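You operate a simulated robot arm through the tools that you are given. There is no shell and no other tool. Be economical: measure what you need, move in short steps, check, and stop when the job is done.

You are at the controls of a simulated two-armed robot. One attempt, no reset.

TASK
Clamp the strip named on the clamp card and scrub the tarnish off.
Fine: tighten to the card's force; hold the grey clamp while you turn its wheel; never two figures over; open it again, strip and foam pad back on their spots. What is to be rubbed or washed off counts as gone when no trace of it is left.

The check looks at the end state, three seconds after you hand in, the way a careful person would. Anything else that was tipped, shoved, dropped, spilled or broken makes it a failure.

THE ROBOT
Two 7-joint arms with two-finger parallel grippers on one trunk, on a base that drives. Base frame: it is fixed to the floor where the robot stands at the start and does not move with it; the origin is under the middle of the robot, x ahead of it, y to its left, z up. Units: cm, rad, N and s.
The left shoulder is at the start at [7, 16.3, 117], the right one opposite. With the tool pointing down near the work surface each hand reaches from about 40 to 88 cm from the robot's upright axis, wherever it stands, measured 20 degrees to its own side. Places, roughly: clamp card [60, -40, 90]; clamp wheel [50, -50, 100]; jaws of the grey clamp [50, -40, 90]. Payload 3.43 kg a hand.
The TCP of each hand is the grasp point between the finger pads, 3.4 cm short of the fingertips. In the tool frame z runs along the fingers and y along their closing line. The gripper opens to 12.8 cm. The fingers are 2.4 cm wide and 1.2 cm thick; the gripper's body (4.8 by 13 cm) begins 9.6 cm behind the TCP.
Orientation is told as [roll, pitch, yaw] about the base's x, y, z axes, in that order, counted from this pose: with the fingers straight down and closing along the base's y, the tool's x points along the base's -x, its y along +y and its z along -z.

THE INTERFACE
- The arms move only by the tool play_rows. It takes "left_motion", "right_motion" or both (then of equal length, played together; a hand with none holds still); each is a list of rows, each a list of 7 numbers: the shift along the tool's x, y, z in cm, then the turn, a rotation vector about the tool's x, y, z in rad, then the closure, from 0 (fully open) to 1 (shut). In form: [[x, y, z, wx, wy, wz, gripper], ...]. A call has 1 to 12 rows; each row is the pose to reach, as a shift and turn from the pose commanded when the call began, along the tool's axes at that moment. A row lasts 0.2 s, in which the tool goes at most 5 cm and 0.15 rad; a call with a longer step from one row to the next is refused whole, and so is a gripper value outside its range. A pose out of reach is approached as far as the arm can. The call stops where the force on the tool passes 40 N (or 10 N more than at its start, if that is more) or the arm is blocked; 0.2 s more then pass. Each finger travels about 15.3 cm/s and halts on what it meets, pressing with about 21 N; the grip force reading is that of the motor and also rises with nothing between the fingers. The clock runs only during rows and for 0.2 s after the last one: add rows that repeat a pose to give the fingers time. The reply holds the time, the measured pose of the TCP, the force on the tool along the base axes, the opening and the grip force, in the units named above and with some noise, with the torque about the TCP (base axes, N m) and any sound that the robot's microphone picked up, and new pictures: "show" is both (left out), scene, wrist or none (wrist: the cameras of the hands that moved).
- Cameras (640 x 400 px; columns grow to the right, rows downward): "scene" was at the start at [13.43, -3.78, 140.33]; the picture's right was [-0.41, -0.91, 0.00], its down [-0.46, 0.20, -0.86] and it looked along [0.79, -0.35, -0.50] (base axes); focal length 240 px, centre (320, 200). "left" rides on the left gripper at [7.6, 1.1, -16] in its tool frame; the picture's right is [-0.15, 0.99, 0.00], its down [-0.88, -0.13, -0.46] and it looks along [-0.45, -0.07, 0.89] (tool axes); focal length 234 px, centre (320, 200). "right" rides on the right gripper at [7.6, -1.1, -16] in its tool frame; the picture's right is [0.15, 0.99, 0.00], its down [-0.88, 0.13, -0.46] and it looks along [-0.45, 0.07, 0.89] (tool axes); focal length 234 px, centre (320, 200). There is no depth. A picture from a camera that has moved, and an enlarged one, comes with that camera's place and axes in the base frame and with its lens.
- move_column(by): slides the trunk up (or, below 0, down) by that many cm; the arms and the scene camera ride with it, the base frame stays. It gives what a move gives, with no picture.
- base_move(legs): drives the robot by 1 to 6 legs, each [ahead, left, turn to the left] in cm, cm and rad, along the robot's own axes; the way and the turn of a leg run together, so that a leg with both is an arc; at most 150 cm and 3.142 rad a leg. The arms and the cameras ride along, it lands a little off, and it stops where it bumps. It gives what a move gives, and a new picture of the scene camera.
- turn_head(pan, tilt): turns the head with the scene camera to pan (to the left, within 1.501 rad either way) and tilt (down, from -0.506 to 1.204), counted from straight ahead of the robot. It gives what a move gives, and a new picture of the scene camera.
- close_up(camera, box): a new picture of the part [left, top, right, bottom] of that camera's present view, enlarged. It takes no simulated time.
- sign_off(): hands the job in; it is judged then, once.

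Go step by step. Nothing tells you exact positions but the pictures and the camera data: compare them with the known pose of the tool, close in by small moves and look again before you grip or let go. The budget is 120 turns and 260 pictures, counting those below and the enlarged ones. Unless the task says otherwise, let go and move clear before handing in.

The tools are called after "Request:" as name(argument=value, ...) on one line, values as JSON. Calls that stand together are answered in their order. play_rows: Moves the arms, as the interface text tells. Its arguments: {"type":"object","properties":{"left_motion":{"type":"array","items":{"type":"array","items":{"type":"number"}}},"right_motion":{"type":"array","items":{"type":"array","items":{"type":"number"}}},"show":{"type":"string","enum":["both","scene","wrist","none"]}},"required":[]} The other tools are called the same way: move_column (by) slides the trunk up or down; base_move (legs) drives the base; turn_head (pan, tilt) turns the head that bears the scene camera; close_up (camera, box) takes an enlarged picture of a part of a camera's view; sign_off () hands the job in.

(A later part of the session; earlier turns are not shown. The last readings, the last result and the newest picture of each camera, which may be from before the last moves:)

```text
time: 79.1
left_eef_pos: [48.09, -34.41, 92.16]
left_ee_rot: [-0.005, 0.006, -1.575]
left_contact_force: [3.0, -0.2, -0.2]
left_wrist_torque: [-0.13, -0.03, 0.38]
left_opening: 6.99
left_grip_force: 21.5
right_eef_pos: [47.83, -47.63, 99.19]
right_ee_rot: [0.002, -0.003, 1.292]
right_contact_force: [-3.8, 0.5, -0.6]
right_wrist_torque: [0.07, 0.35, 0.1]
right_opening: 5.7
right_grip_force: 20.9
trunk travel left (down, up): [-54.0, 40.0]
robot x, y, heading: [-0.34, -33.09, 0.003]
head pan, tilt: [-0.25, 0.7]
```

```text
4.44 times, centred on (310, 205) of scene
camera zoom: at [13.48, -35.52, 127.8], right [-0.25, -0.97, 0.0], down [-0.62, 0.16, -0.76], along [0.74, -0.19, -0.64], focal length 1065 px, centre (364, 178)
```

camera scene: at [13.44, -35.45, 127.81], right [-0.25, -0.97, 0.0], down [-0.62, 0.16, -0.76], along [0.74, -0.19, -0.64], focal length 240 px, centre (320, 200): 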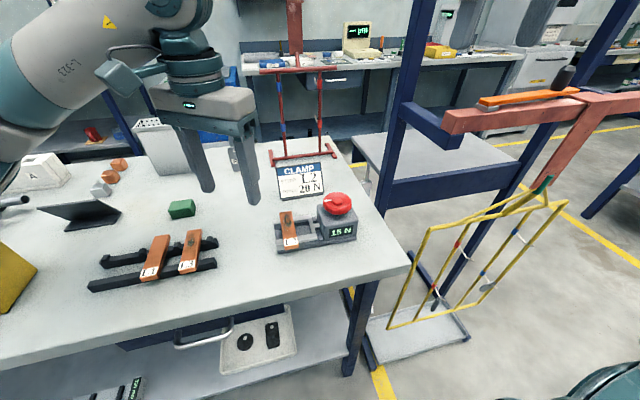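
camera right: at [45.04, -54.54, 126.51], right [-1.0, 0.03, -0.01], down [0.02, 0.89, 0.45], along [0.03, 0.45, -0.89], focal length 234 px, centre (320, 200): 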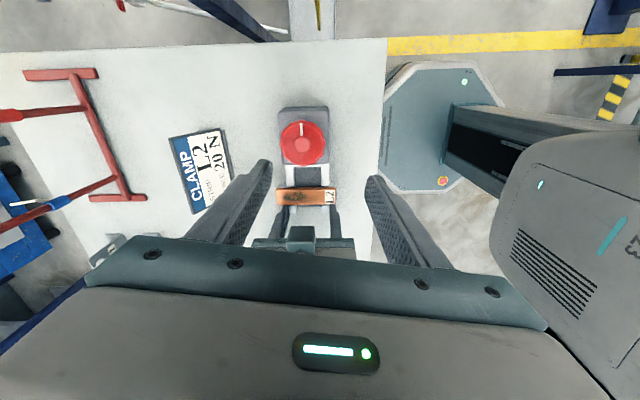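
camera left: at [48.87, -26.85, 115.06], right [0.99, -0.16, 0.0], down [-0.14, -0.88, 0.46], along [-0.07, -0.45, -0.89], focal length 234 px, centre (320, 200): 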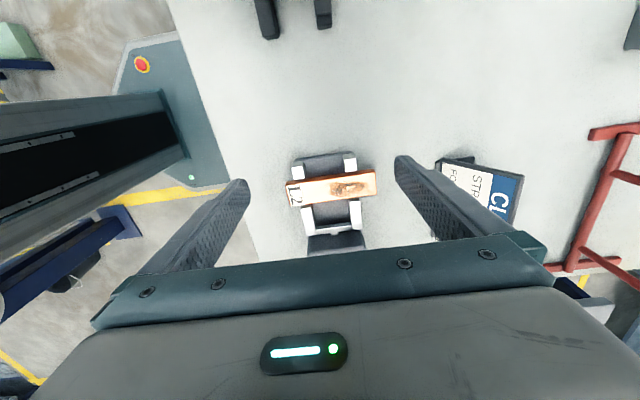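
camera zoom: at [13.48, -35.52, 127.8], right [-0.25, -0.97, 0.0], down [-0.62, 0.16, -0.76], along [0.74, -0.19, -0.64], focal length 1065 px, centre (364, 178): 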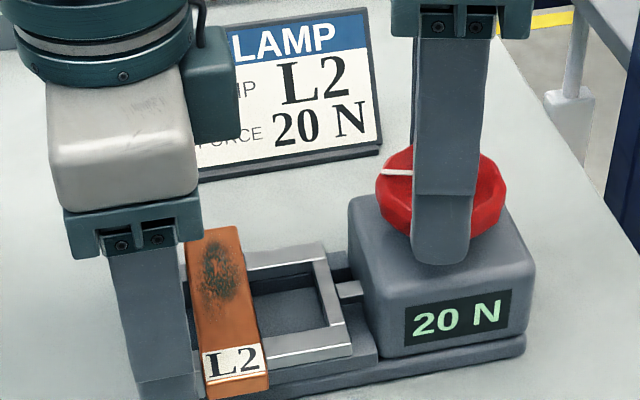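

20 N is held with the right hand slim at yaw 1.29. Next the left hand releases the clamp, lifts and turns back toward the foam.

Request:
play_rows(left_motion=[[0, 0, 0, 0, 0, 0, 0.4], [0, 0, 0, 0, 0, 0, 0.36], [0, 0, -4, 0, 0, 0, 0.36], [0, 0, -8.5, 0, 0, 0, 0.36], [1, 0, -12, 0, 0, -0.14, 0.36], [3, 1, -14, 0, 0, -0.28, 0.36], [5.5, 3, -14, 0, 0, -0.42, 0.36], [8, 5, -14, 0, 0, -0.56, 0.36], [10.5, 7.5, -14, 0, 0, -0.7, 0.36], [13, 10, -14, 0, 0, -0.84, 0.36], [16, 12.5, -14, 0, 0, -0.98, 0.36], [18.5, 14.5, -14, 0, 0, -1.12, 0.36]], show="none")

Request:
play_rows(left_motion=[[0, 0, 0, 0, 0, -0.14, 0.3], [0, 0, 0, 0, 0, -0.28, 0.3], [0, 0, 0, 0, 0, -0.42, 0.3], [0, 0, 0, 0, 0, -0.455, 0.3], [0, 0, 0, 0, 0, -0.455, 0.3]])

Request:
close_up(camera="scene", box=[250, 160, 370, 250])

```text
time: 81.7
left_eef_pos: [62.62, -15.77, 106.05]
left_ee_rot: [0.0, 0.004, -0.45]
left_contact_force: [0.0, 1.0, 0.0]
left_wrist_torque: [-0.01, -0.01, 0.03]
left_opening: 8.2
left_grip_force: 0.1
right_eef_pos: [47.95, -47.57, 99.08]
right_ee_rot: [0.002, -0.002, 1.293]
right_contact_force: [-0.3, 0.0, -0.7]
right_wrist_torque: [-0.02, 0.0, 0.09]
right_opening: 5.74
right_grip_force: 20.6
trunk travel left (down, up): [-54.0, 40.0]
robot x, y, heading: [0.3, -33.39, 0.004]
head pan, tilt: [-0.25, 0.7]
```

```text
time: 82.9
left_eef_pos: [62.58, -16.01, 106.11]
left_ee_rot: [0.003, 0.004, 0.001]
left_contact_force: [-0.3, 0.3, 0.3]
left_wrist_torque: [0.01, -0.01, 0.01]
left_opening: 8.95
left_grip_force: 0.1
right_eef_pos: [47.9, -47.53, 99.11]
right_ee_rot: [0.002, -0.004, 1.292]
right_contact_force: [-0.6, 0.2, 0.3]
right_wrist_torque: [0.09, -0.13, 0.06]
right_opening: 5.73
right_grip_force: 21.0
trunk travel left (down, up): [-54.0, 40.0]
robot x, y, heading: [0.01, -33.56, -0.003]
head pan, tilt: [-0.25, 0.7]
camera scene: at [13.48, -35.51, 127.8], right [-0.25, -0.97, 0.0], down [-0.62, 0.16, -0.76], along [0.74, -0.19, -0.64], focal length 240 px, centre (320, 200)
camera left: at [55.02, -14.94, 122.07], right [0.14, 0.99, 0.0], down [0.88, -0.13, 0.45], along [0.45, -0.06, -0.89], focal length 234 px, centre (320, 200)
```

scene: 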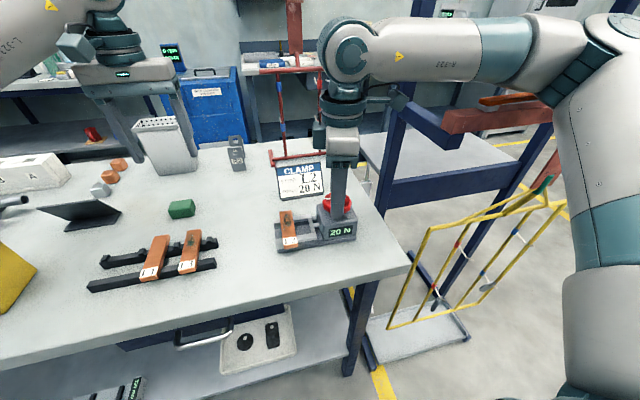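
left: 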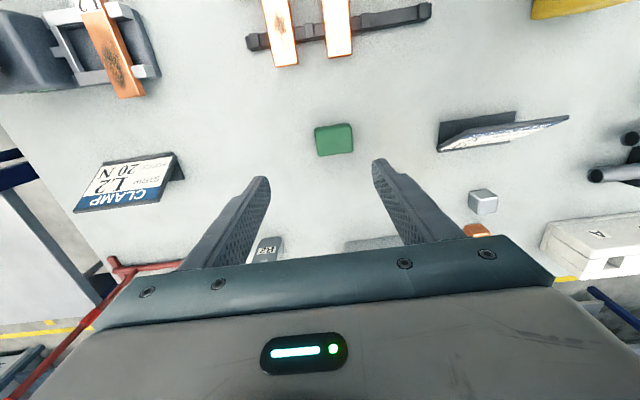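

```text
4.44 times, centred on (310, 205) of scene
camera zoom: at [13.48, -35.51, 127.8], right [-0.25, -0.97, 0.0], down [-0.62, 0.16, -0.76], along [0.74, -0.19, -0.64], focal length 1065 px, centre (364, 178)
```

zoom: 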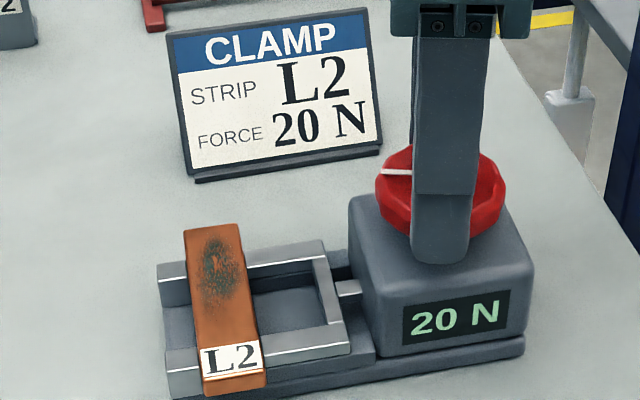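

20 N is holding with the right hand on the wheel. I'll measure the foam closely.

Request:
close_up(camera="left", box=[260, 80, 420, 180])

Request:
close_up(camera="scene", box=[150, 185, 214, 230])

```text
4.00 times, centred on (340, 130) of left
camera zoom: at [55.02, -14.94, 122.07], right [0.14, 0.99, 0.0], down [0.88, -0.13, 0.45], along [0.45, -0.06, -0.89], focal length 937 px, centre (240, 480)
```

zoom: 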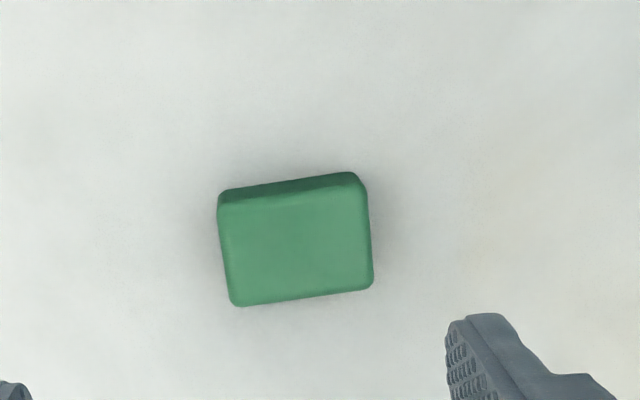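

```text
8.89 times, centred on (182, 208) of scene
camera zoom: at [13.48, -35.51, 127.8], right [-0.25, -0.97, 0.0], down [-0.62, 0.16, -0.76], along [0.74, -0.19, -0.64], focal length 2130 px, centre (1547, 133)
```

zoom: 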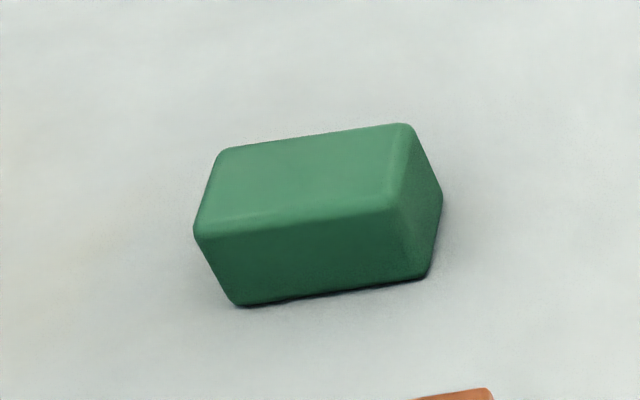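

The foam is centred at about (62.5,-13.9), 4.8 cm long in y, with its top near z=90.6. I'll lower over it and grip its upper part.

Request:
play_rows(left_motion=[[0.05, 1, 4, 0, 0, 0, 0.4], [0.05, 2.05, 8, 0, 0, 0, 0.45], [0.05, 2.05, 11.5, 0, 0, 0, 0.45], [0.05, 2.05, 13.5, 0, 0, 0, 0.45], [0.05, 2.05, 13.5, 0, 0, 0, 0.45]], show="wrist")

Request:
close_up(camera="scene", box=[140, 165, 230, 225])

```text
time: 84.1
left_eef_pos: [61.89, -14.27, 94.36]
left_ee_rot: [0.01, -0.026, 0.005]
left_contact_force: [-0.1, 0.5, 0.2]
left_wrist_torque: [0.0, -0.01, -0.02]
left_opening: 7.06
left_grip_force: 0.1
right_eef_pos: [46.96, -48.13, 99.6]
right_ee_rot: [-0.005, -0.012, 1.294]
right_contact_force: [-0.3, 0.9, -8.4]
right_wrist_torque: [-0.43, 0.05, 0.02]
right_opening: 5.73
right_grip_force: 20.9
trunk travel left (down, up): [-54.0, 40.0]
robot x, y, heading: [0.28, -33.21, 0.001]
head pan, tilt: [-0.25, 0.7]
camera left: at [53.84, -13.34, 110.16], right [0.14, 0.99, 0.01], down [0.87, -0.13, 0.47], along [0.47, -0.05, -0.88], focal length 234 px, centre (320, 200)
```

left: 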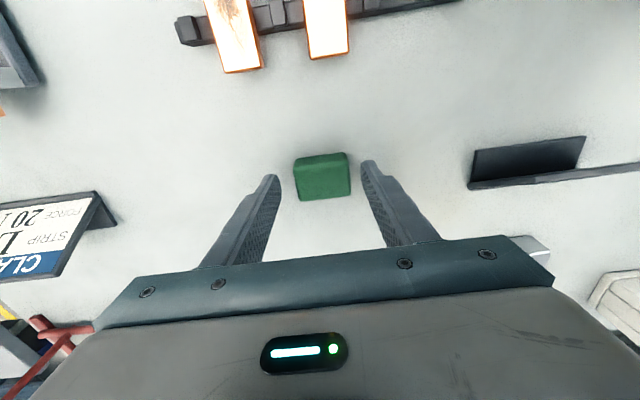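

```text
6.67 times, centred on (185, 195) of scene
camera zoom: at [12.3, -36.31, 128.1], right [-0.24, -0.97, -0.01], down [-0.62, 0.16, -0.77], along [0.75, -0.18, -0.64], focal length 1597 px, centre (1220, 233)
```

zoom: 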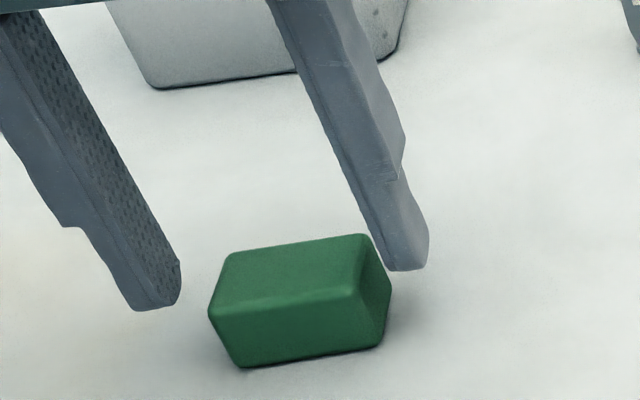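

The robot's body was pushed back about 1 cm, so some part of the left arm must have hit something on the way down. I'll back up at once and look to the left.

Request:
play_rows(left_motion=[[0, 0, -4, 0, 0, 0, 0.45], [0, 0, -8, 0, 0, 0, 0.45], [0, 0, -11.7, 0, 0, 0, 0.45], [0, 0, -11.7, 0, 0, 0, 0.45]], show="none")

Request:
turn_head(pan=0.5, tilt=0.8)

```text
time: 85.1
left_eef_pos: [62.5, -13.8, 104.22]
left_ee_rot: [0.003, 0.004, 0.0]
left_contact_force: [-0.5, 0.6, 0.7]
left_wrist_torque: [-0.01, 0.0, -0.02]
left_opening: 7.04
left_grip_force: 0.0
right_eef_pos: [47.86, -47.71, 99.04]
right_ee_rot: [0.001, -0.004, 1.295]
right_contact_force: [-0.5, -0.1, 0.1]
right_wrist_torque: [0.12, -0.33, 0.06]
right_opening: 5.69
right_grip_force: 21.1
trunk travel left (down, up): [-54.0, 40.0]
robot x, y, heading: [-0.2, -33.47, 0.006]
head pan, tilt: [-0.25, 0.7]
```

```text
time: 86.2
left_eef_pos: [62.51, -13.67, 104.3]
left_ee_rot: [0.002, 0.002, 0.001]
left_contact_force: [-0.7, 1.2, -1.0]
left_wrist_torque: [-0.03, 0.01, 0.0]
left_opening: 7.03
left_grip_force: 0.0
right_eef_pos: [47.96, -47.6, 99.09]
right_ee_rot: [0.002, -0.004, 1.293]
right_contact_force: [-1.0, -0.1, -5.8]
right_wrist_torque: [-0.14, 0.04, 0.11]
right_opening: 5.69
right_grip_force: 20.9
trunk travel left (down, up): [-54.0, 40.0]
robot x, y, heading: [0.14, -33.38, 0.003]
head pan, tilt: [0.499, 0.799]
camera scene: at [12.34, -29.55, 126.97], right [0.48, -0.88, 0.0], down [-0.63, -0.34, -0.7], along [0.61, 0.33, -0.72], focal length 240 px, centre (320, 200)
```

scene: 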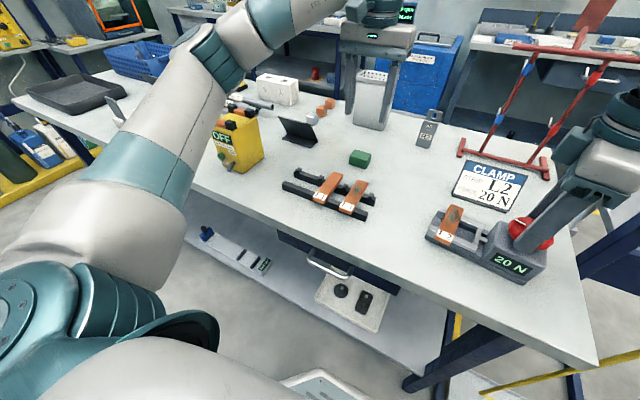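

The low trunk makes the left upper arm meet the table edge when it reaches that far. I'll test how low it can go at this trunk height, to find one that suits both jobs.

Request:
play_rows(left_motion=[[0, 0, 4, 0, 0, 0, 0.45], [0, 0, 6.6, 0, 0, 0, 0.45], [0, 0, 6.6, 0, 0, 0, 0.45]], show="scene")

```text
time: 87.0
left_eef_pos: [62.59, -13.83, 97.6]
left_ee_rot: [0.003, 0.004, 0.001]
left_contact_force: [0.7, 0.1, -1.1]
left_wrist_torque: [0.0, -0.03, 0.0]
left_opening: 7.04
left_grip_force: 0.0
right_eef_pos: [47.86, -47.66, 99.17]
right_ee_rot: [0.001, -0.002, 1.292]
right_contact_force: [-0.9, 0.3, -6.9]
right_wrist_torque: [-0.19, 0.0, 0.04]
right_opening: 5.7
right_grip_force: 21.0
trunk travel left (down, up): [-54.0, 40.0]
robot x, y, heading: [0.24, -33.43, -0.003]
head pan, tilt: [0.499, 0.799]
camera scene: at [12.34, -29.56, 126.98], right [0.48, -0.88, 0.0], down [-0.63, -0.34, -0.7], along [0.61, 0.33, -0.72], focal length 240 px, centre (320, 200)
```

scene: 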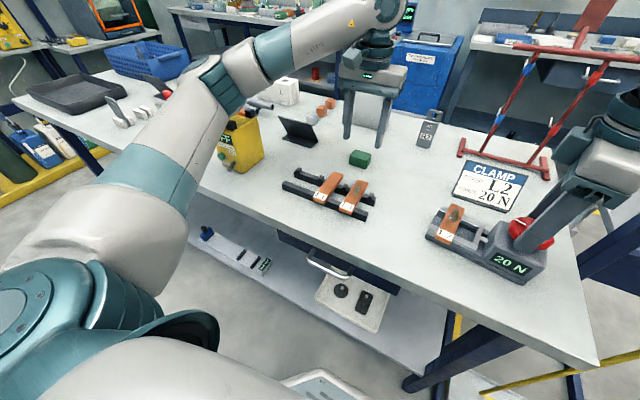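

At z=97.6 it is clear. Raising the trunk 4.3 cm should suit both the foam reach and the clamp grip, so the right hand lets go of the wheel first.

Request:
play_rows(right_motion=[[0, 0, 0, 0, 0, 0, 0.45], [0, 0, 0, 0, 0, 0, 0.36], [0, 0, 0, 0, 0, 0, 0.36], [0, 0, -3, 0, 0, 0, 0.36], [0, 0, -5, 0, 0, 0, 0.36]], show="none")

Request:
move_column(by=4.3)

Request:
play_rows(left_motion=[[0, -0.05, 3, 0, 0, 0, 0.45], [0, -0.05, 6, 0, 0, 0, 0.45], [0, -0.05, 8.7, 0, 0, 0, 0.45], [0, -0.05, 8.7, 0, 0, 0, 0.45]], show="both")

```text
time: 88.2
left_eef_pos: [62.41, -13.72, 97.74]
left_ee_rot: [0.003, 0.005, 0.001]
left_contact_force: [-1.0, -0.3, -0.2]
left_wrist_torque: [0.0, 0.0, -0.03]
left_opening: 7.02
left_grip_force: 0.2
right_eef_pos: [47.79, -47.63, 104.14]
right_ee_rot: [0.001, -0.002, 1.293]
right_contact_force: [0.4, -0.4, -0.3]
right_wrist_torque: [-0.02, 0.0, 0.01]
right_opening: 8.2
right_grip_force: 0.0
trunk travel left (down, up): [-54.0, 40.0]
robot x, y, heading: [0.02, -33.32, 0.001]
head pan, tilt: [0.499, 0.799]
```

```text
time: 89.1
left_eef_pos: [62.5, -13.73, 101.95]
left_ee_rot: [0.004, 0.003, 0.001]
left_contact_force: [-1.2, 0.4, -0.7]
left_wrist_torque: [0.02, 0.02, 0.02]
left_opening: 7.05
left_grip_force: 0.1
right_eef_pos: [47.9, -47.44, 108.55]
right_ee_rot: [0.003, -0.003, 1.292]
right_contact_force: [0.5, 0.3, -0.9]
right_wrist_torque: [0.0, 0.01, -0.02]
right_opening: 8.17
right_grip_force: 0.1
trunk travel left (down, up): [-58.3, 35.7]
robot x, y, heading: [0.23, -32.94, 0.002]
head pan, tilt: [0.499, 0.799]
```

```text
time: 90.1
left_eef_pos: [62.4, -13.94, 93.53]
left_ee_rot: [0.004, 0.0, 0.002]
left_contact_force: [0.1, 1.1, 1.1]
left_wrist_torque: [0.04, 0.0, 0.0]
left_opening: 7.06
left_grip_force: 0.0
right_eef_pos: [47.73, -47.64, 108.54]
right_ee_rot: [0.001, -0.006, 1.294]
right_contact_force: [0.2, -0.1, -0.1]
right_wrist_torque: [0.0, 0.0, 0.01]
right_opening: 8.19
right_grip_force: 0.1
trunk travel left (down, up): [-58.3, 35.7]
robot x, y, heading: [-0.1, -33.37, 0.0]
head pan, tilt: [0.499, 0.799]
camera scene: at [12.14, -29.71, 131.35], right [0.48, -0.88, 0.0], down [-0.63, -0.34, -0.7], along [0.61, 0.34, -0.72], focal length 240 px, centre (320, 200)
camera left: at [54.71, -12.9, 109.45], right [0.14, 0.99, 0.0], down [0.88, -0.13, 0.46], along [0.45, -0.06, -0.89], focal length 234 px, centre (320, 200)
```

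scene: 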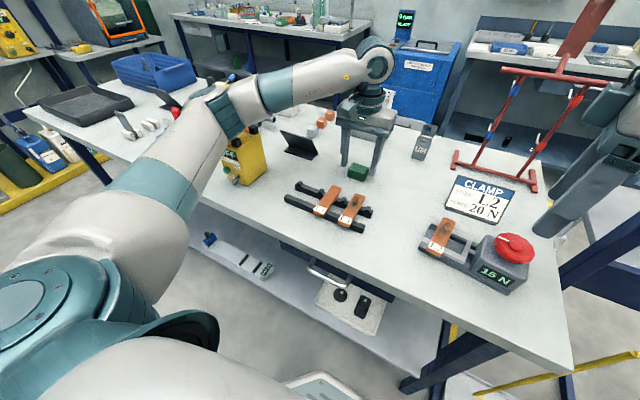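
left: 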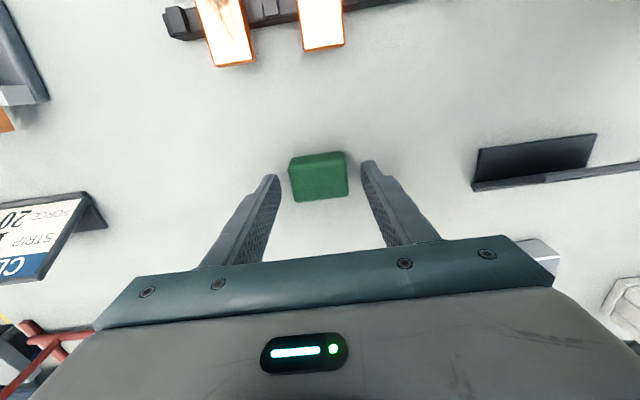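

Contact is just starting at this height too. I'll raise the trunk fully, pick up the foam and park it beside the clamp, where it can be fetched with the trunk low.

Request:
play_rows(left_motion=[[0, 0, -4, 0, 0, 0, 0.45], [0, 0, -6, 0, 0, 0, 0.45]], show="none")

Request:
move_column(by=6.7)

Request:
play_rows(left_motion=[[0, 0, 4, 0, 0, 0, 0.45], [0, 0, 8, 0, 0, 0, 0.45], [0, 0, 12, 0, 0, 0, 0.45], [0, 0, 13.4, 0, 0, 0, 0.45], [0, 0, 13.4, 0, 0, 0, 0.55], [0, 0, 13.4, 0, 0, 0, 0.65], [0, 0, 13.4, 0, 0, 0, 0.7], [0, 0, 13.4, 0, 0, 0, 0.7]], show="scene")

Request:
close_up(camera="left", box=[220, 100, 420, 225])

```text
time: 90.7
left_eef_pos: [62.42, -13.81, 99.14]
left_ee_rot: [0.001, 0.003, 0.002]
left_contact_force: [-0.9, 0.2, -0.1]
left_wrist_torque: [0.01, -0.02, 0.0]
left_opening: 7.05
left_grip_force: 0.0
right_eef_pos: [47.79, -47.61, 108.31]
right_ee_rot: [0.001, -0.004, 1.292]
right_contact_force: [-0.8, 0.7, 0.5]
right_wrist_torque: [-0.01, 0.04, -0.04]
right_opening: 8.2
right_grip_force: 0.1
trunk travel left (down, up): [-58.3, 35.7]
robot x, y, heading: [-0.2, -33.6, 0.0]
head pan, tilt: [0.499, 0.799]
```

```text
time: 91.7
left_eef_pos: [62.51, -13.85, 105.81]
left_ee_rot: [0.004, 0.003, 0.001]
left_contact_force: [-0.1, -0.3, 0.0]
left_wrist_torque: [-0.01, -0.03, -0.02]
left_opening: 7.03
left_grip_force: 0.0
right_eef_pos: [47.89, -47.54, 115.12]
right_ee_rot: [0.002, -0.005, 1.293]
right_contact_force: [-0.1, -1.6, -0.5]
right_wrist_torque: [0.02, 0.03, -0.01]
right_opening: 8.18
right_grip_force: 0.2
trunk travel left (down, up): [-65.0, 29.0]
robot x, y, heading: [0.58, -33.42, -0.001]
head pan, tilt: [0.499, 0.799]
```

```text
time: 93.5
left_eef_pos: [62.47, -13.6, 92.52]
left_ee_rot: [0.002, 0.005, 0.001]
left_contact_force: [0.4, 0.2, 0.0]
left_wrist_torque: [0.0, -0.03, 0.02]
left_opening: 4.92
left_grip_force: 21.0
right_eef_pos: [47.78, -47.62, 115.04]
right_ee_rot: [0.002, -0.004, 1.294]
right_contact_force: [0.2, 0.6, 0.3]
right_wrist_torque: [-0.04, 0.03, 0.01]
right_opening: 8.19
right_grip_force: 0.1
trunk travel left (down, up): [-65.0, 29.0]
robot x, y, heading: [-0.13, -33.14, 0.0]
head pan, tilt: [0.499, 0.799]
camera scene: at [12.3, -29.53, 137.98], right [0.48, -0.88, 0.0], down [-0.63, -0.34, -0.7], along [0.61, 0.33, -0.72], focal length 240 px, centre (320, 200)
```

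scene: 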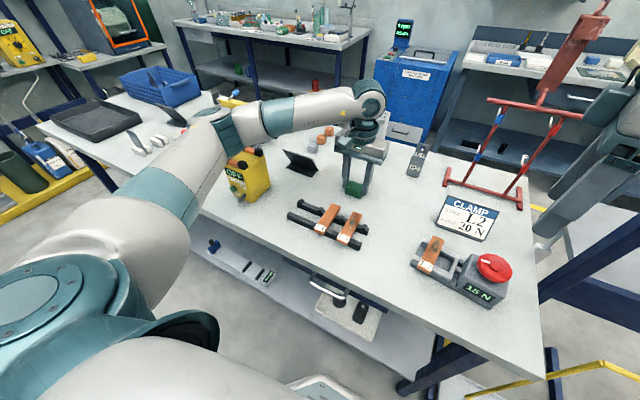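

```text
3.20 times, centred on (320, 162) of left
camera zoom: at [54.78, -12.7, 108.46], right [0.14, 0.99, 0.0], down [0.88, -0.13, 0.45], along [0.45, -0.06, -0.89], focal length 749 px, centre (320, 320)
```

zoom: 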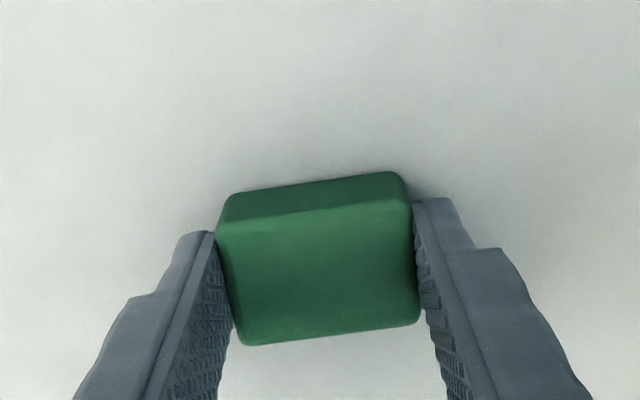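

The foam is gripped (opening 4.92), originally at about (62.5,-13.85). I'll lift it, turn it 90° and carry it to beside the clamp, at about (48,-25).

Request:
play_rows(left_motion=[[0, 0, -4, 0, 0, 0, 0.7], [0, 0, -8, 0, 0, 0, 0.7], [1, 0, -12, 0, 0, 0.14, 0.7], [3, -1, -12, 0, 0, 0.28, 0.7], [5, -2.5, -12, 0, 0, 0.42, 0.7], [7, -4, -12, 0, 0, 0.56, 0.7], [9, -5.5, -12, 0, 0, 0.7, 0.7], [11, -7, -12, 0, 0, 0.84, 0.7], [12.5, -8.5, -12, 0, 0, 0.98, 0.7], [13.5, -9.5, -12, 0, 0, 1.12, 0.7], [14.5, -10.5, -12, 0, 0, 1.26, 0.7], [14.5, -11.1, -12, 0, 0, 1.4, 0.7]], show="none")

Request:
play_rows(left_motion=[[0, 0, 0, 0, 0, 0.1, 0.7], [0, 0, 0, 0, 0, 0.171, 0.7], [0, 0, 0, 0, 0, 0.171, 0.7]], show="none")

Request:
move_column(by=-9)

Request:
turn_head(pan=-0.25, tilt=0.7)

```text
time: 96.1
left_eef_pos: [47.98, -24.91, 104.6]
left_ee_rot: [-0.004, 0.004, -1.401]
left_contact_force: [-0.5, -0.3, -0.1]
left_wrist_torque: [-0.02, 0.02, 0.02]
left_opening: 4.89
left_grip_force: 20.6
right_eef_pos: [47.95, -47.63, 115.11]
right_ee_rot: [0.003, -0.005, 1.293]
right_contact_force: [-0.3, 0.4, 0.1]
right_wrist_torque: [0.02, -0.01, -0.02]
right_opening: 8.18
right_grip_force: 0.0
trunk travel left (down, up): [-65.0, 29.0]
robot x, y, heading: [0.0, -33.35, 0.001]
head pan, tilt: [0.499, 0.799]
```

```text
time: 96.9
left_eef_pos: [46.68, -25.39, 104.6]
left_ee_rot: [-0.001, 0.005, -1.567]
left_contact_force: [0.8, -0.8, 0.3]
left_wrist_torque: [-0.03, 0.0, -0.01]
left_opening: 4.86
left_grip_force: 20.8
left hand out of reach, approached as far as the arm can: row 2, 3
right_eef_pos: [47.98, -47.53, 115.07]
right_ee_rot: [0.003, -0.003, 1.294]
right_contact_force: [0.9, 0.2, 0.1]
right_wrist_torque: [-0.01, 0.02, 0.02]
right_opening: 8.17
right_grip_force: 0.1
trunk travel left (down, up): [-65.0, 29.0]
robot x, y, heading: [-0.27, -33.15, 0.003]
head pan, tilt: [0.499, 0.799]
```

```text
time: 98.2
left_eef_pos: [46.68, -25.34, 95.68]
left_ee_rot: [-0.002, 0.004, -1.567]
left_contact_force: [0.2, 0.4, -0.3]
left_wrist_torque: [-0.01, -0.01, 0.01]
left_opening: 4.88
left_grip_force: 21.4
right_eef_pos: [47.79, -47.56, 106.2]
right_ee_rot: [0.002, -0.002, 1.294]
right_contact_force: [-0.5, 0.0, -0.9]
right_wrist_torque: [-0.01, -0.03, 0.04]
right_opening: 8.2
right_grip_force: 0.1
trunk travel left (down, up): [-56.0, 38.0]
robot x, y, heading: [0.16, -33.39, -0.0]
head pan, tilt: [0.499, 0.799]
```

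```text
time: 99.3
left_eef_pos: [46.73, -25.35, 95.72]
left_ee_rot: [-0.003, 0.003, -1.567]
left_contact_force: [0.1, 0.0, -0.1]
left_wrist_torque: [-0.02, 0.01, 0.01]
left_opening: 4.9
left_grip_force: 20.6
right_eef_pos: [47.92, -47.56, 106.02]
right_ee_rot: [0.001, -0.003, 1.292]
right_contact_force: [-0.5, -0.9, 1.0]
right_wrist_torque: [0.0, 0.0, 0.01]
right_opening: 8.18
right_grip_force: 0.0
trunk travel left (down, up): [-56.0, 38.0]
robot x, y, heading: [0.22, -33.21, 0.004]
head pan, tilt: [-0.25, 0.7]
camera scene: at [13.45, -35.49, 129.81], right [-0.25, -0.97, 0.0], down [-0.62, 0.16, -0.76], along [0.74, -0.19, -0.64], focal length 240 px, centre (320, 200)
```

scene: 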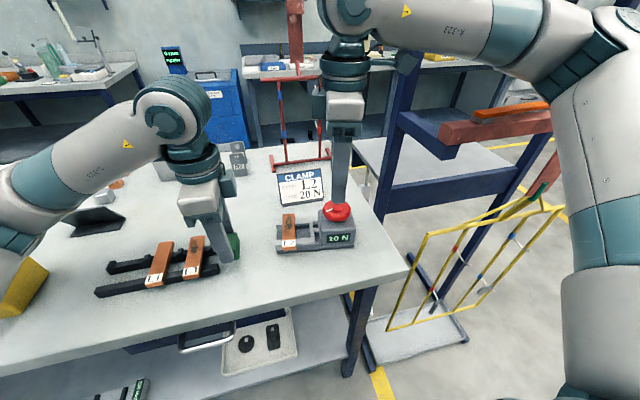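

The display seems to read 20 N. I'll enlarge it.

Request:
close_up(camera="scene", box=[265, 185, 365, 260])

Request:
close_up(camera="scene", box=[140, 190, 290, 290])

```text
5.33 times, centred on (315, 222) of scene
camera zoom: at [13.45, -35.49, 129.81], right [-0.25, -0.97, 0.0], down [-0.62, 0.16, -0.76], along [0.74, -0.19, -0.64], focal length 1278 px, centre (347, 80)
```

zoom: 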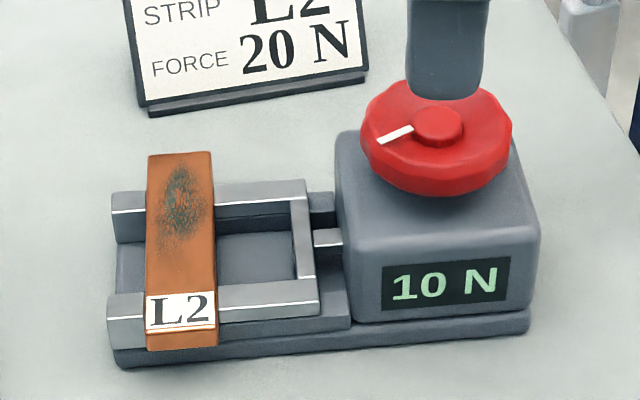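

```text
4.00 times, centred on (215, 240) of scene
camera zoom: at [13.45, -35.49, 129.81], right [-0.25, -0.97, 0.0], down [-0.62, 0.16, -0.76], along [0.74, -0.19, -0.64], focal length 958 px, centre (740, 40)
```

zoom: 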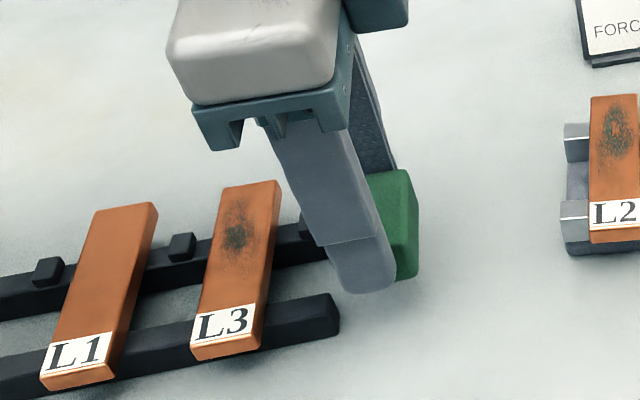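

It actually reads 10 N, and the foam hangs near the end of the rack. I'll shift it to y≈-28.3, clear of both rack and clamp, and set it down.

Request:
play_rows(left_motion=[[-1.5, 0.7, 0, 0, 0, 0, 0.7], [-2.95, 1.3, 0, 0, 0, 0, 0.7], [-2.95, 1.3, 0, 0, 0, 0, 0.7]], show="none")

Request:
move_column(by=-2)

Request:
play_rows(left_motion=[[0, 0, 0.5, 0, 0, 0, 0.7], [0, 0, 1.0, 0, 0, 0, 0.7], [0, 0, 1.0, 0, 0, 0, 0.7]], show="none")

Request:
close_up(camera="scene", box=[190, 160, 340, 260])

```text
time: 100.1
left_eef_pos: [47.83, -28.17, 95.85]
left_ee_rot: [-0.004, 0.004, -1.56]
left_contact_force: [-0.6, 0.7, 0.4]
left_wrist_torque: [-0.01, 0.01, -0.02]
left_opening: 4.91
left_grip_force: 20.7
left hand out of reach, approached as far as the arm can: row 2
right_eef_pos: [47.82, -47.41, 106.07]
right_ee_rot: [0.001, -0.004, 1.293]
right_contact_force: [-0.1, 0.5, -0.5]
right_wrist_torque: [0.0, -0.01, 0.0]
right_opening: 8.17
right_grip_force: 0.1
trunk travel left (down, up): [-56.0, 38.0]
robot x, y, heading: [0.01, -32.95, 0.001]
head pan, tilt: [-0.25, 0.7]
```

```text
time: 100.8
left_eef_pos: [47.79, -28.09, 93.74]
left_ee_rot: [-0.002, 0.002, -1.559]
left_contact_force: [-0.8, 0.0, -0.2]
left_wrist_torque: [0.02, 0.01, 0.01]
left_opening: 4.9
left_grip_force: 20.7
right_eef_pos: [47.92, -47.58, 104.15]
right_ee_rot: [0.0, -0.003, 1.294]
right_contact_force: [1.5, 0.2, 0.8]
right_wrist_torque: [0.01, -0.02, 0.01]
right_opening: 8.19
right_grip_force: 0.1
trunk travel left (down, up): [-54.0, 40.0]
robot x, y, heading: [0.15, -33.52, 0.0]
head pan, tilt: [-0.25, 0.7]
```

```text
time: 101.6
left_eef_pos: [47.77, -28.12, 92.75]
left_ee_rot: [-0.004, 0.004, -1.559]
left_contact_force: [1.0, -1.0, -0.2]
left_wrist_torque: [0.01, 0.01, 0.0]
left_opening: 4.89
left_grip_force: 21.1
right_eef_pos: [47.8, -47.54, 104.09]
right_ee_rot: [0.001, -0.004, 1.295]
right_contact_force: [-0.2, -0.2, 0.6]
right_wrist_torque: [-0.03, -0.01, -0.04]
right_opening: 8.19
right_grip_force: 0.0
trunk travel left (down, up): [-54.0, 40.0]
robot x, y, heading: [0.04, -33.24, 0.002]
head pan, tilt: [-0.25, 0.7]
```

```text
4.00 times, centred on (265, 210) of scene
camera zoom: at [13.46, -35.51, 127.81], right [-0.25, -0.97, 0.0], down [-0.62, 0.16, -0.76], along [0.74, -0.19, -0.64], focal length 958 px, centre (540, 160)
```

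zoom: 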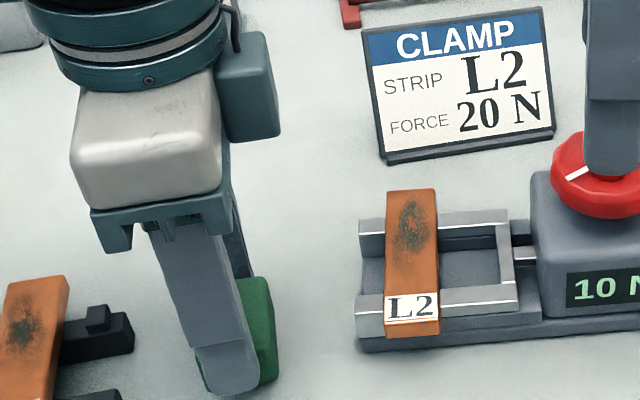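

The foam is down beside the clamp. I'll release it, move the left hand over to the clamp, lower the right hand to the wheel, grip with both and turn 0.6 rad; that should give about 15 N.

Request:
play_rows(left_motion=[[0, 0, 0.12, 0, 0, 0, 0.7], [0, 0, 0.12, 0, 0, 0, 0.55], [0, 0, 0.12, 0, 0, 0, 0.45], [0, 0, -4, 0, 0, 0, 0.3], [0, 0, -8.5, 0, 0, 0, 0.1], [-3, 0.15, -8.8, 0, 0, 0, 0], [-6.35, 0.28, -8.5, 0, 0, 0, 0], [-6.35, 0.28, -4.5, 0, 0, 0, 0], [-6.35, 0.28, -1, 0, 0, 0, 0.1], [-6.35, 0.28, 0.65, 0, 0, 0, 0.25], [-6.35, 0.28, 0.65, 0, 0, 0, 0.36], [-6.35, 0.28, 0.65, 0, 0, 0, 0.38]], right_motion=[[0, 0, 0, 0, 0, 0, 0.36], [0, 0, 0, 0, 0, 0, 0.36], [0, 0, 0, 0, 0, 0, 0.36], [0, 0, 0, 0, 0, 0, 0.36], [0, 0, 0, 0, 0, 0, 0.36], [0, 0, 0, 0, 0, 0, 0.36], [0, 0, 0, 0, 0, 0, 0.36], [0, 0, 2, 0, 0, 0, 0.36], [0, 0, 4, 0, 0, 0, 0.36], [0, 0, 5.05, 0, 0, 0, 0.36], [0, 0, 5.05, 0, 0, 0, 0.36], [0, 0, 5.05, 0, 0, 0, 0.36]], show="none")

Request:
close_up(camera="left", box=[180, 60, 460, 235])

Request:
close_up(camera="scene", box=[190, 160, 370, 270])

```text
time: 104.2
left_eef_pos: [48.35, -34.55, 92.12]
left_ee_rot: [-0.004, 0.002, -1.558]
left_contact_force: [0.9, 0.5, -1.1]
left_wrist_torque: [0.01, -0.01, 0.05]
left_opening: 8.0
left_grip_force: 0.4
right_eef_pos: [47.82, -47.61, 99.12]
right_ee_rot: [0.001, -0.005, 1.293]
right_contact_force: [0.2, 0.4, 1.1]
right_wrist_torque: [0.01, 0.03, 0.0]
right_opening: 8.17
right_grip_force: 0.1
trunk travel left (down, up): [-54.0, 40.0]
robot x, y, heading: [0.18, -33.19, 0.001]
head pan, tilt: [-0.25, 0.7]
```

```text
2.29 times, centred on (320, 148) of left
camera zoom: at [49.23, -27.0, 108.05], right [0.99, -0.14, 0.0], down [-0.12, -0.88, 0.45], along [-0.06, -0.45, -0.89], focal length 535 px, centre (320, 320)
```

zoom: 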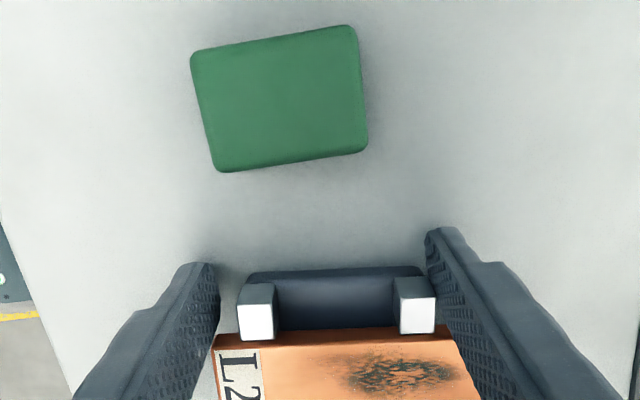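

```text
3.56 times, centred on (280, 215) of scene
camera zoom: at [13.47, -35.5, 127.8], right [-0.25, -0.97, 0.0], down [-0.62, 0.16, -0.76], along [0.74, -0.19, -0.64], focal length 852 px, centre (462, 147)
```

zoom: 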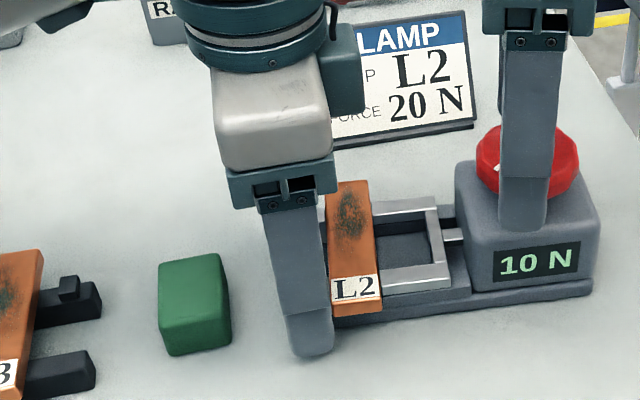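

Both hands are positioned. I'll close both and turn clockwise 0.6 rad.

Request:
play_rows(left_motion=[[0, -0.15, 0, 0, 0, 0, 0.42], [0, -0.15, 0, 0, 0, 0, 0.46], [0, -0.15, 0, 0, 0, 0, 0.55], [0, -0.15, 0, 0, 0, 0, 0.55], [0, -0.15, 0, 0, 0, 0, 0.55], [0, -0.15, 0, 0, 0, 0, 0.55], [0, -0.15, 0, 0, 0, 0, 0.55], [0, -0.15, 0, 0, 0, 0, 0.55], [0, -0.15, 0, 0, 0, 0, 0.55], [0, -0.15, 0, 0, 0, 0, 0.55], [0, -0.15, 0, 0, 0, 0, 0.55]], right_motion=[[0, 0, 0, 0, 0, 0, 0.5], [0, 0, 0, 0, 0, 0, 0.6], [0, 0, 0, 0, 0, 0, 0.68], [0, 0, 0, 0, 0, 0, 0.68], [0, 0, 0, 0, 0, 0.1, 0.68], [0, 0, 0, 0, 0, 0.2, 0.68], [0, 0, 0, 0, 0, 0.3, 0.68], [0, 0, 0, 0, 0, 0.4, 0.68], [0, 0, 0, 0, 0, 0.5, 0.68], [0, 0, 0, 0, 0, 0.6, 0.68], [0, 0, 0, 0, 0, 0.6, 0.68]], show="none")

Request:
close_up(camera="scene", box=[250, 160, 370, 250])

```text
time: 106.6
left_eef_pos: [48.01, -34.57, 92.1]
left_ee_rot: [-0.003, 0.003, -1.561]
left_contact_force: [-3.2, 12.2, 1.8]
left_wrist_torque: [0.33, -0.21, -0.53]
left_opening: 7.02
left_grip_force: 20.5
right_eef_pos: [47.82, -47.54, 98.98]
right_ee_rot: [0.003, -0.001, 0.69]
right_contact_force: [4.4, -11.8, 1.5]
right_wrist_torque: [-0.51, -0.4, 0.18]
right_opening: 5.74
right_grip_force: 21.3
trunk travel left (down, up): [-54.0, 40.0]
robot x, y, heading: [0.11, -33.26, 0.004]
head pan, tilt: [-0.25, 0.7]
```

```text
4.44 times, centred on (310, 205) of scene
camera zoom: at [13.43, -35.51, 127.81], right [-0.25, -0.97, 0.0], down [-0.62, 0.16, -0.76], along [0.74, -0.19, -0.64], focal length 1065 px, centre (364, 178)
```

zoom: 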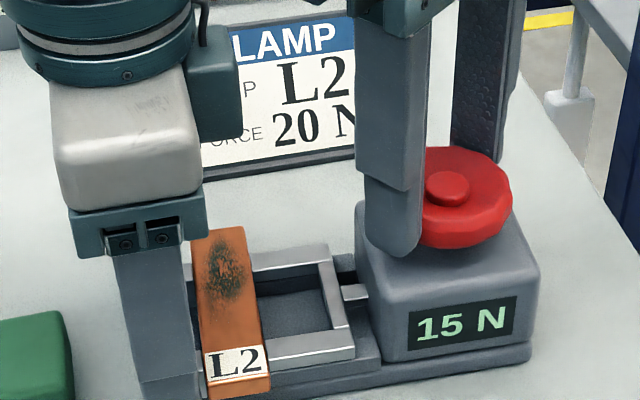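

15 N. I'll turn another 0.3 rad and check.

Request:
play_rows(right_motion=[[0, 0, 0, 0, 0, 0.1, 0.68], [0, 0, 0, 0, 0, 0.2, 0.68], [0, 0, 0, 0, 0, 0.3, 0.68], [0, 0, 0, 0, 0, 0.3, 0.68]], show="none")

Request:
close_up(camera="scene", box=[250, 160, 370, 250])

```text
time: 107.6
left_eef_pos: [48.05, -34.5, 92.08]
left_ee_rot: [-0.003, 0.002, -1.558]
left_contact_force: [-4.8, 12.8, -0.1]
left_wrist_torque: [0.11, -0.2, -0.52]
left_opening: 7.04
left_grip_force: 21.1
right_eef_pos: [47.85, -47.55, 99.06]
right_ee_rot: [0.005, -0.002, 0.392]
right_contact_force: [3.5, -12.6, 0.9]
right_wrist_torque: [-0.67, -0.33, 0.17]
right_opening: 5.73
right_grip_force: 20.8
trunk travel left (down, up): [-54.0, 40.0]
robot x, y, heading: [0.38, -33.29, 0.001]
head pan, tilt: [-0.25, 0.7]
```

```text
4.44 times, centred on (310, 205) of scene
camera zoom: at [13.42, -35.49, 127.81], right [-0.25, -0.97, 0.0], down [-0.62, 0.16, -0.76], along [0.74, -0.19, -0.64], focal length 1065 px, centre (364, 178)
```

zoom: 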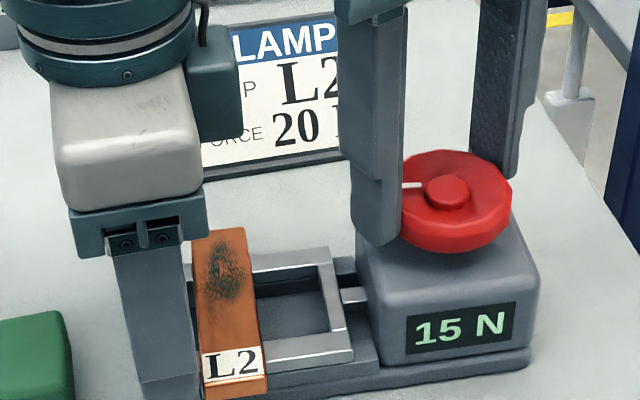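

Request:
play_rows(right_motion=[[0, 0, 0, 0, 0, 0.1, 0.68], [0, 0, 0, 0, 0, 0.2, 0.68], [0, 0, 0, 0, 0, 0.28, 0.68], [0, 0, 0, 0, 0, 0.28, 0.68]], show="none")

Request:
close_up(camera="scene", box=[250, 160, 370, 250])

```text
time: 108.6
left_eef_pos: [48.07, -34.55, 92.17]
left_ee_rot: [-0.003, 0.005, -1.561]
left_contact_force: [-6.4, 16.6, 0.1]
left_wrist_torque: [-0.02, -0.09, -0.82]
left_opening: 7.09
left_grip_force: 21.3
right_eef_pos: [47.91, -47.57, 99.11]
right_ee_rot: [0.002, 0.001, 0.112]
right_contact_force: [5.5, -19.4, 2.8]
right_wrist_torque: [-0.89, -0.23, 0.29]
right_opening: 5.68
right_grip_force: 21.2
trunk travel left (down, up): [-54.0, 40.0]
robot x, y, heading: [0.11, -33.11, 0.0]
head pan, tilt: [-0.25, 0.7]
```

```text
4.44 times, centred on (310, 205) of scene
camera zoom: at [13.43, -35.55, 127.81], right [-0.25, -0.97, 0.0], down [-0.62, 0.16, -0.76], along [0.74, -0.19, -0.64], focal length 1065 px, centre (364, 178)
```

zoom: 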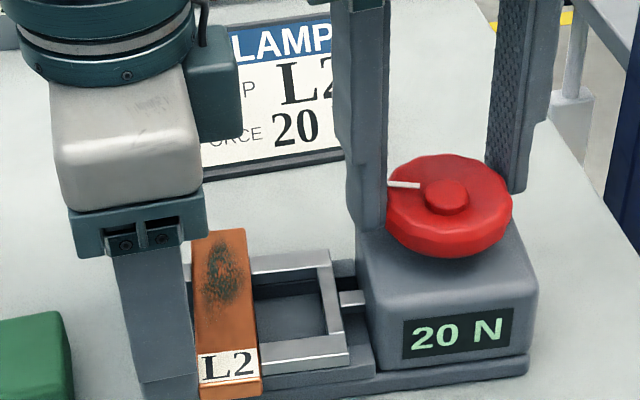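

20 N. I'll add 0.2 rad of margin, then grip again at yaw ≈1.3 to hold the wheel.

Request:
play_rows(right_motion=[[0, 0, 0, 0, 0, 0.1, 0.68], [0, 0, 0, 0, 0, 0.2, 0.68]], show="none")

Request:
close_up(camera="scene", box=[290, 200, 360, 250])

Request:
play_rows(right_motion=[[0, 0, 0, 0, 0, 0, 0.38], [0, 0, 0, 0, 0, -0.14, 0.36], [0, 0, 0, 0, 0, -0.29, 0.36], [0, 0, 0, 0, 0, -0.44, 0.36], [0, 0, 0, 0, 0, -0.59, 0.36], [0, 0, 0, 0, 0, -0.74, 0.36], [0, 0, 0, 0, 0, -0.89, 0.36], [0, 0, 0, 0, 0, -1.04, 0.36], [0, 0, 0, 0, 0, -1.19, 0.36], [0, 0, 0, 0, 0, -1.34, 0.45], [0, 0, 0, 0, 0, -1.36, 0.6], [0, 0, 0, 0, 0, -1.36, 0.68]], show="none")

Request:
close_up(camera="scene", box=[250, 160, 370, 250])

```text
time: 109.2
left_eef_pos: [47.98, -34.46, 91.97]
left_ee_rot: [-0.003, 0.008, -1.561]
left_contact_force: [-8.2, 30.1, -0.7]
left_wrist_torque: [-0.09, 0.16, -1.5]
left_opening: 7.1
left_grip_force: 20.9
right_eef_pos: [47.87, -47.66, 99.03]
right_ee_rot: [0.001, -0.001, -0.088]
right_contact_force: [6.8, -35.0, 5.1]
right_wrist_torque: [-1.11, -0.49, 0.5]
right_opening: 5.7
right_grip_force: 20.9
trunk travel left (down, up): [-54.0, 40.0]
robot x, y, heading: [0.07, -33.22, -0.001]
head pan, tilt: [-0.25, 0.7]
```

```text
8.00 times, centred on (325, 225) of scene
camera zoom: at [13.41, -35.59, 127.82], right [-0.25, -0.97, 0.0], down [-0.62, 0.16, -0.76], along [0.74, -0.19, -0.64], focal length 1916 px, centre (280, 0)
```

zoom: 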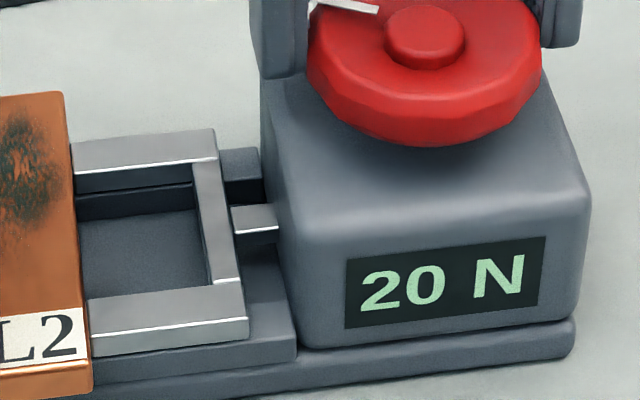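

```text
time: 111.8
left_eef_pos: [47.95, -34.53, 92.15]
left_ee_rot: [-0.001, 0.001, -1.559]
left_contact_force: [4.4, -5.7, 3.5]
left_wrist_torque: [0.0, -0.35, 0.2]
left_opening: 7.0
left_grip_force: 20.9
right_eef_pos: [47.96, -47.51, 99.01]
right_ee_rot: [0.003, -0.005, 1.274]
right_contact_force: [-2.4, 6.3, 0.1]
right_wrist_torque: [0.5, 0.19, 0.1]
right_opening: 5.73
right_grip_force: 21.2
trunk travel left (down, up): [-54.0, 40.0]
robot x, y, heading: [0.11, -33.51, -0.001]
head pan, tilt: [-0.25, 0.7]
```

```text
4.44 times, centred on (310, 205) of scene
camera zoom: at [13.49, -35.51, 127.8], right [-0.25, -0.97, 0.0], down [-0.62, 0.16, -0.76], along [0.74, -0.19, -0.64], focal length 1065 px, centre (364, 178)
```

zoom: 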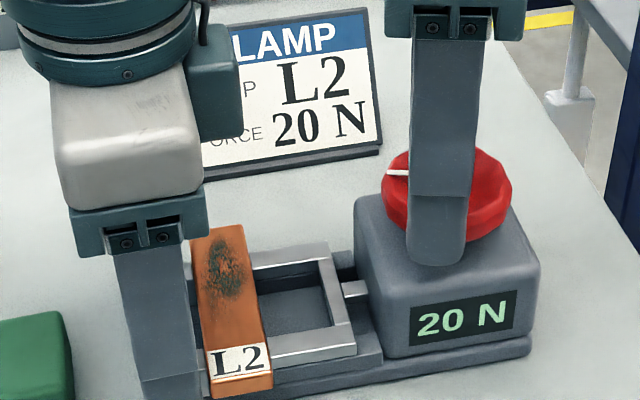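

20 N is held again. The left hand lets go of the clamp and picks the foam up from beside it.

Request:
play_rows(left_motion=[[0, 0, 0, 0, 0, 0, 0.4], [0, 0, 0, 0, 0, 0, 0.36], [0, 0, -4.5, 0, 0, 0, 0.36], [0, 0, -9, 0, 0, 0, 0.36], [3, -0.1, -9.2, 0, 0, 0, 0.36], [6.35, -0.25, -9, 0, 0, 0, 0.4], [6.35, -0.25, -5, 0, 0, 0, 0.42], [6.35, -0.25, -2, 0, 0, 0, 0.42], [6.35, -0.25, -0.55, 0, 0, 0, 0.45], [6.35, -0.25, -0.55, 0, 0, 0, 0.55], [6.35, -0.25, -0.55, 0, 0, 0, 0.65], [6.35, -0.25, -0.55, 0, 0, 0, 0.7]], show="none")

Request:
close_up(camera="left", box=[180, 60, 460, 235])

Request:
close_up(camera="scene", box=[190, 160, 370, 270])

```text
time: 114.4
left_eef_pos: [47.74, -28.1, 92.67]
left_ee_rot: [-0.003, 0.005, -1.558]
left_contact_force: [-0.5, 0.6, 0.2]
left_wrist_torque: [0.0, -0.02, 0.01]
left_opening: 4.89
left_grip_force: 21.4
right_eef_pos: [47.81, -47.67, 99.07]
right_ee_rot: [0.001, -0.004, 1.273]
right_contact_force: [-0.5, 0.4, -0.5]
right_wrist_torque: [-0.04, -0.02, 0.11]
right_opening: 5.7
right_grip_force: 20.9
trunk travel left (down, up): [-54.0, 40.0]
robot x, y, heading: [-0.11, -33.3, 0.001]
head pan, tilt: [-0.25, 0.7]
```

```text
2.29 times, centred on (320, 148) of left
camera zoom: at [48.81, -20.63, 108.62], right [0.99, -0.13, 0.0], down [-0.12, -0.88, 0.45], along [-0.06, -0.45, -0.89], focal length 535 px, centre (320, 320)
```

zoom: 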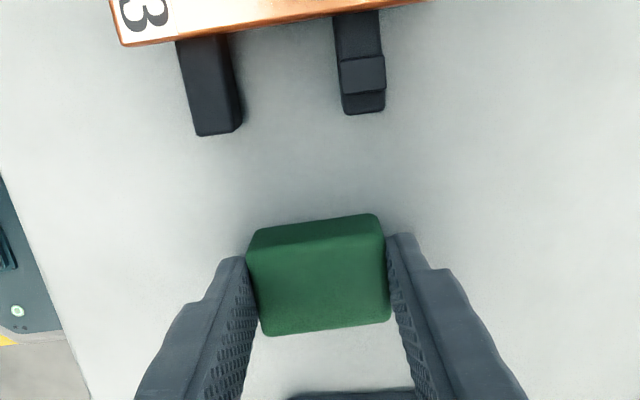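

```text
3.56 times, centred on (280, 215) of scene
camera zoom: at [13.49, -35.51, 127.8], right [-0.25, -0.97, 0.0], down [-0.62, 0.16, -0.76], along [0.74, -0.19, -0.64], focal length 852 px, centre (462, 147)
```

zoom: 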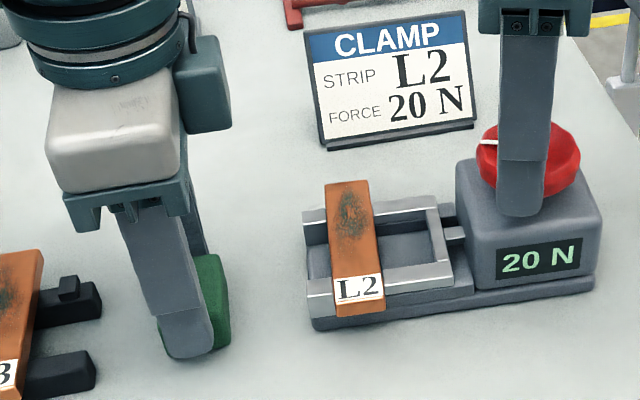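

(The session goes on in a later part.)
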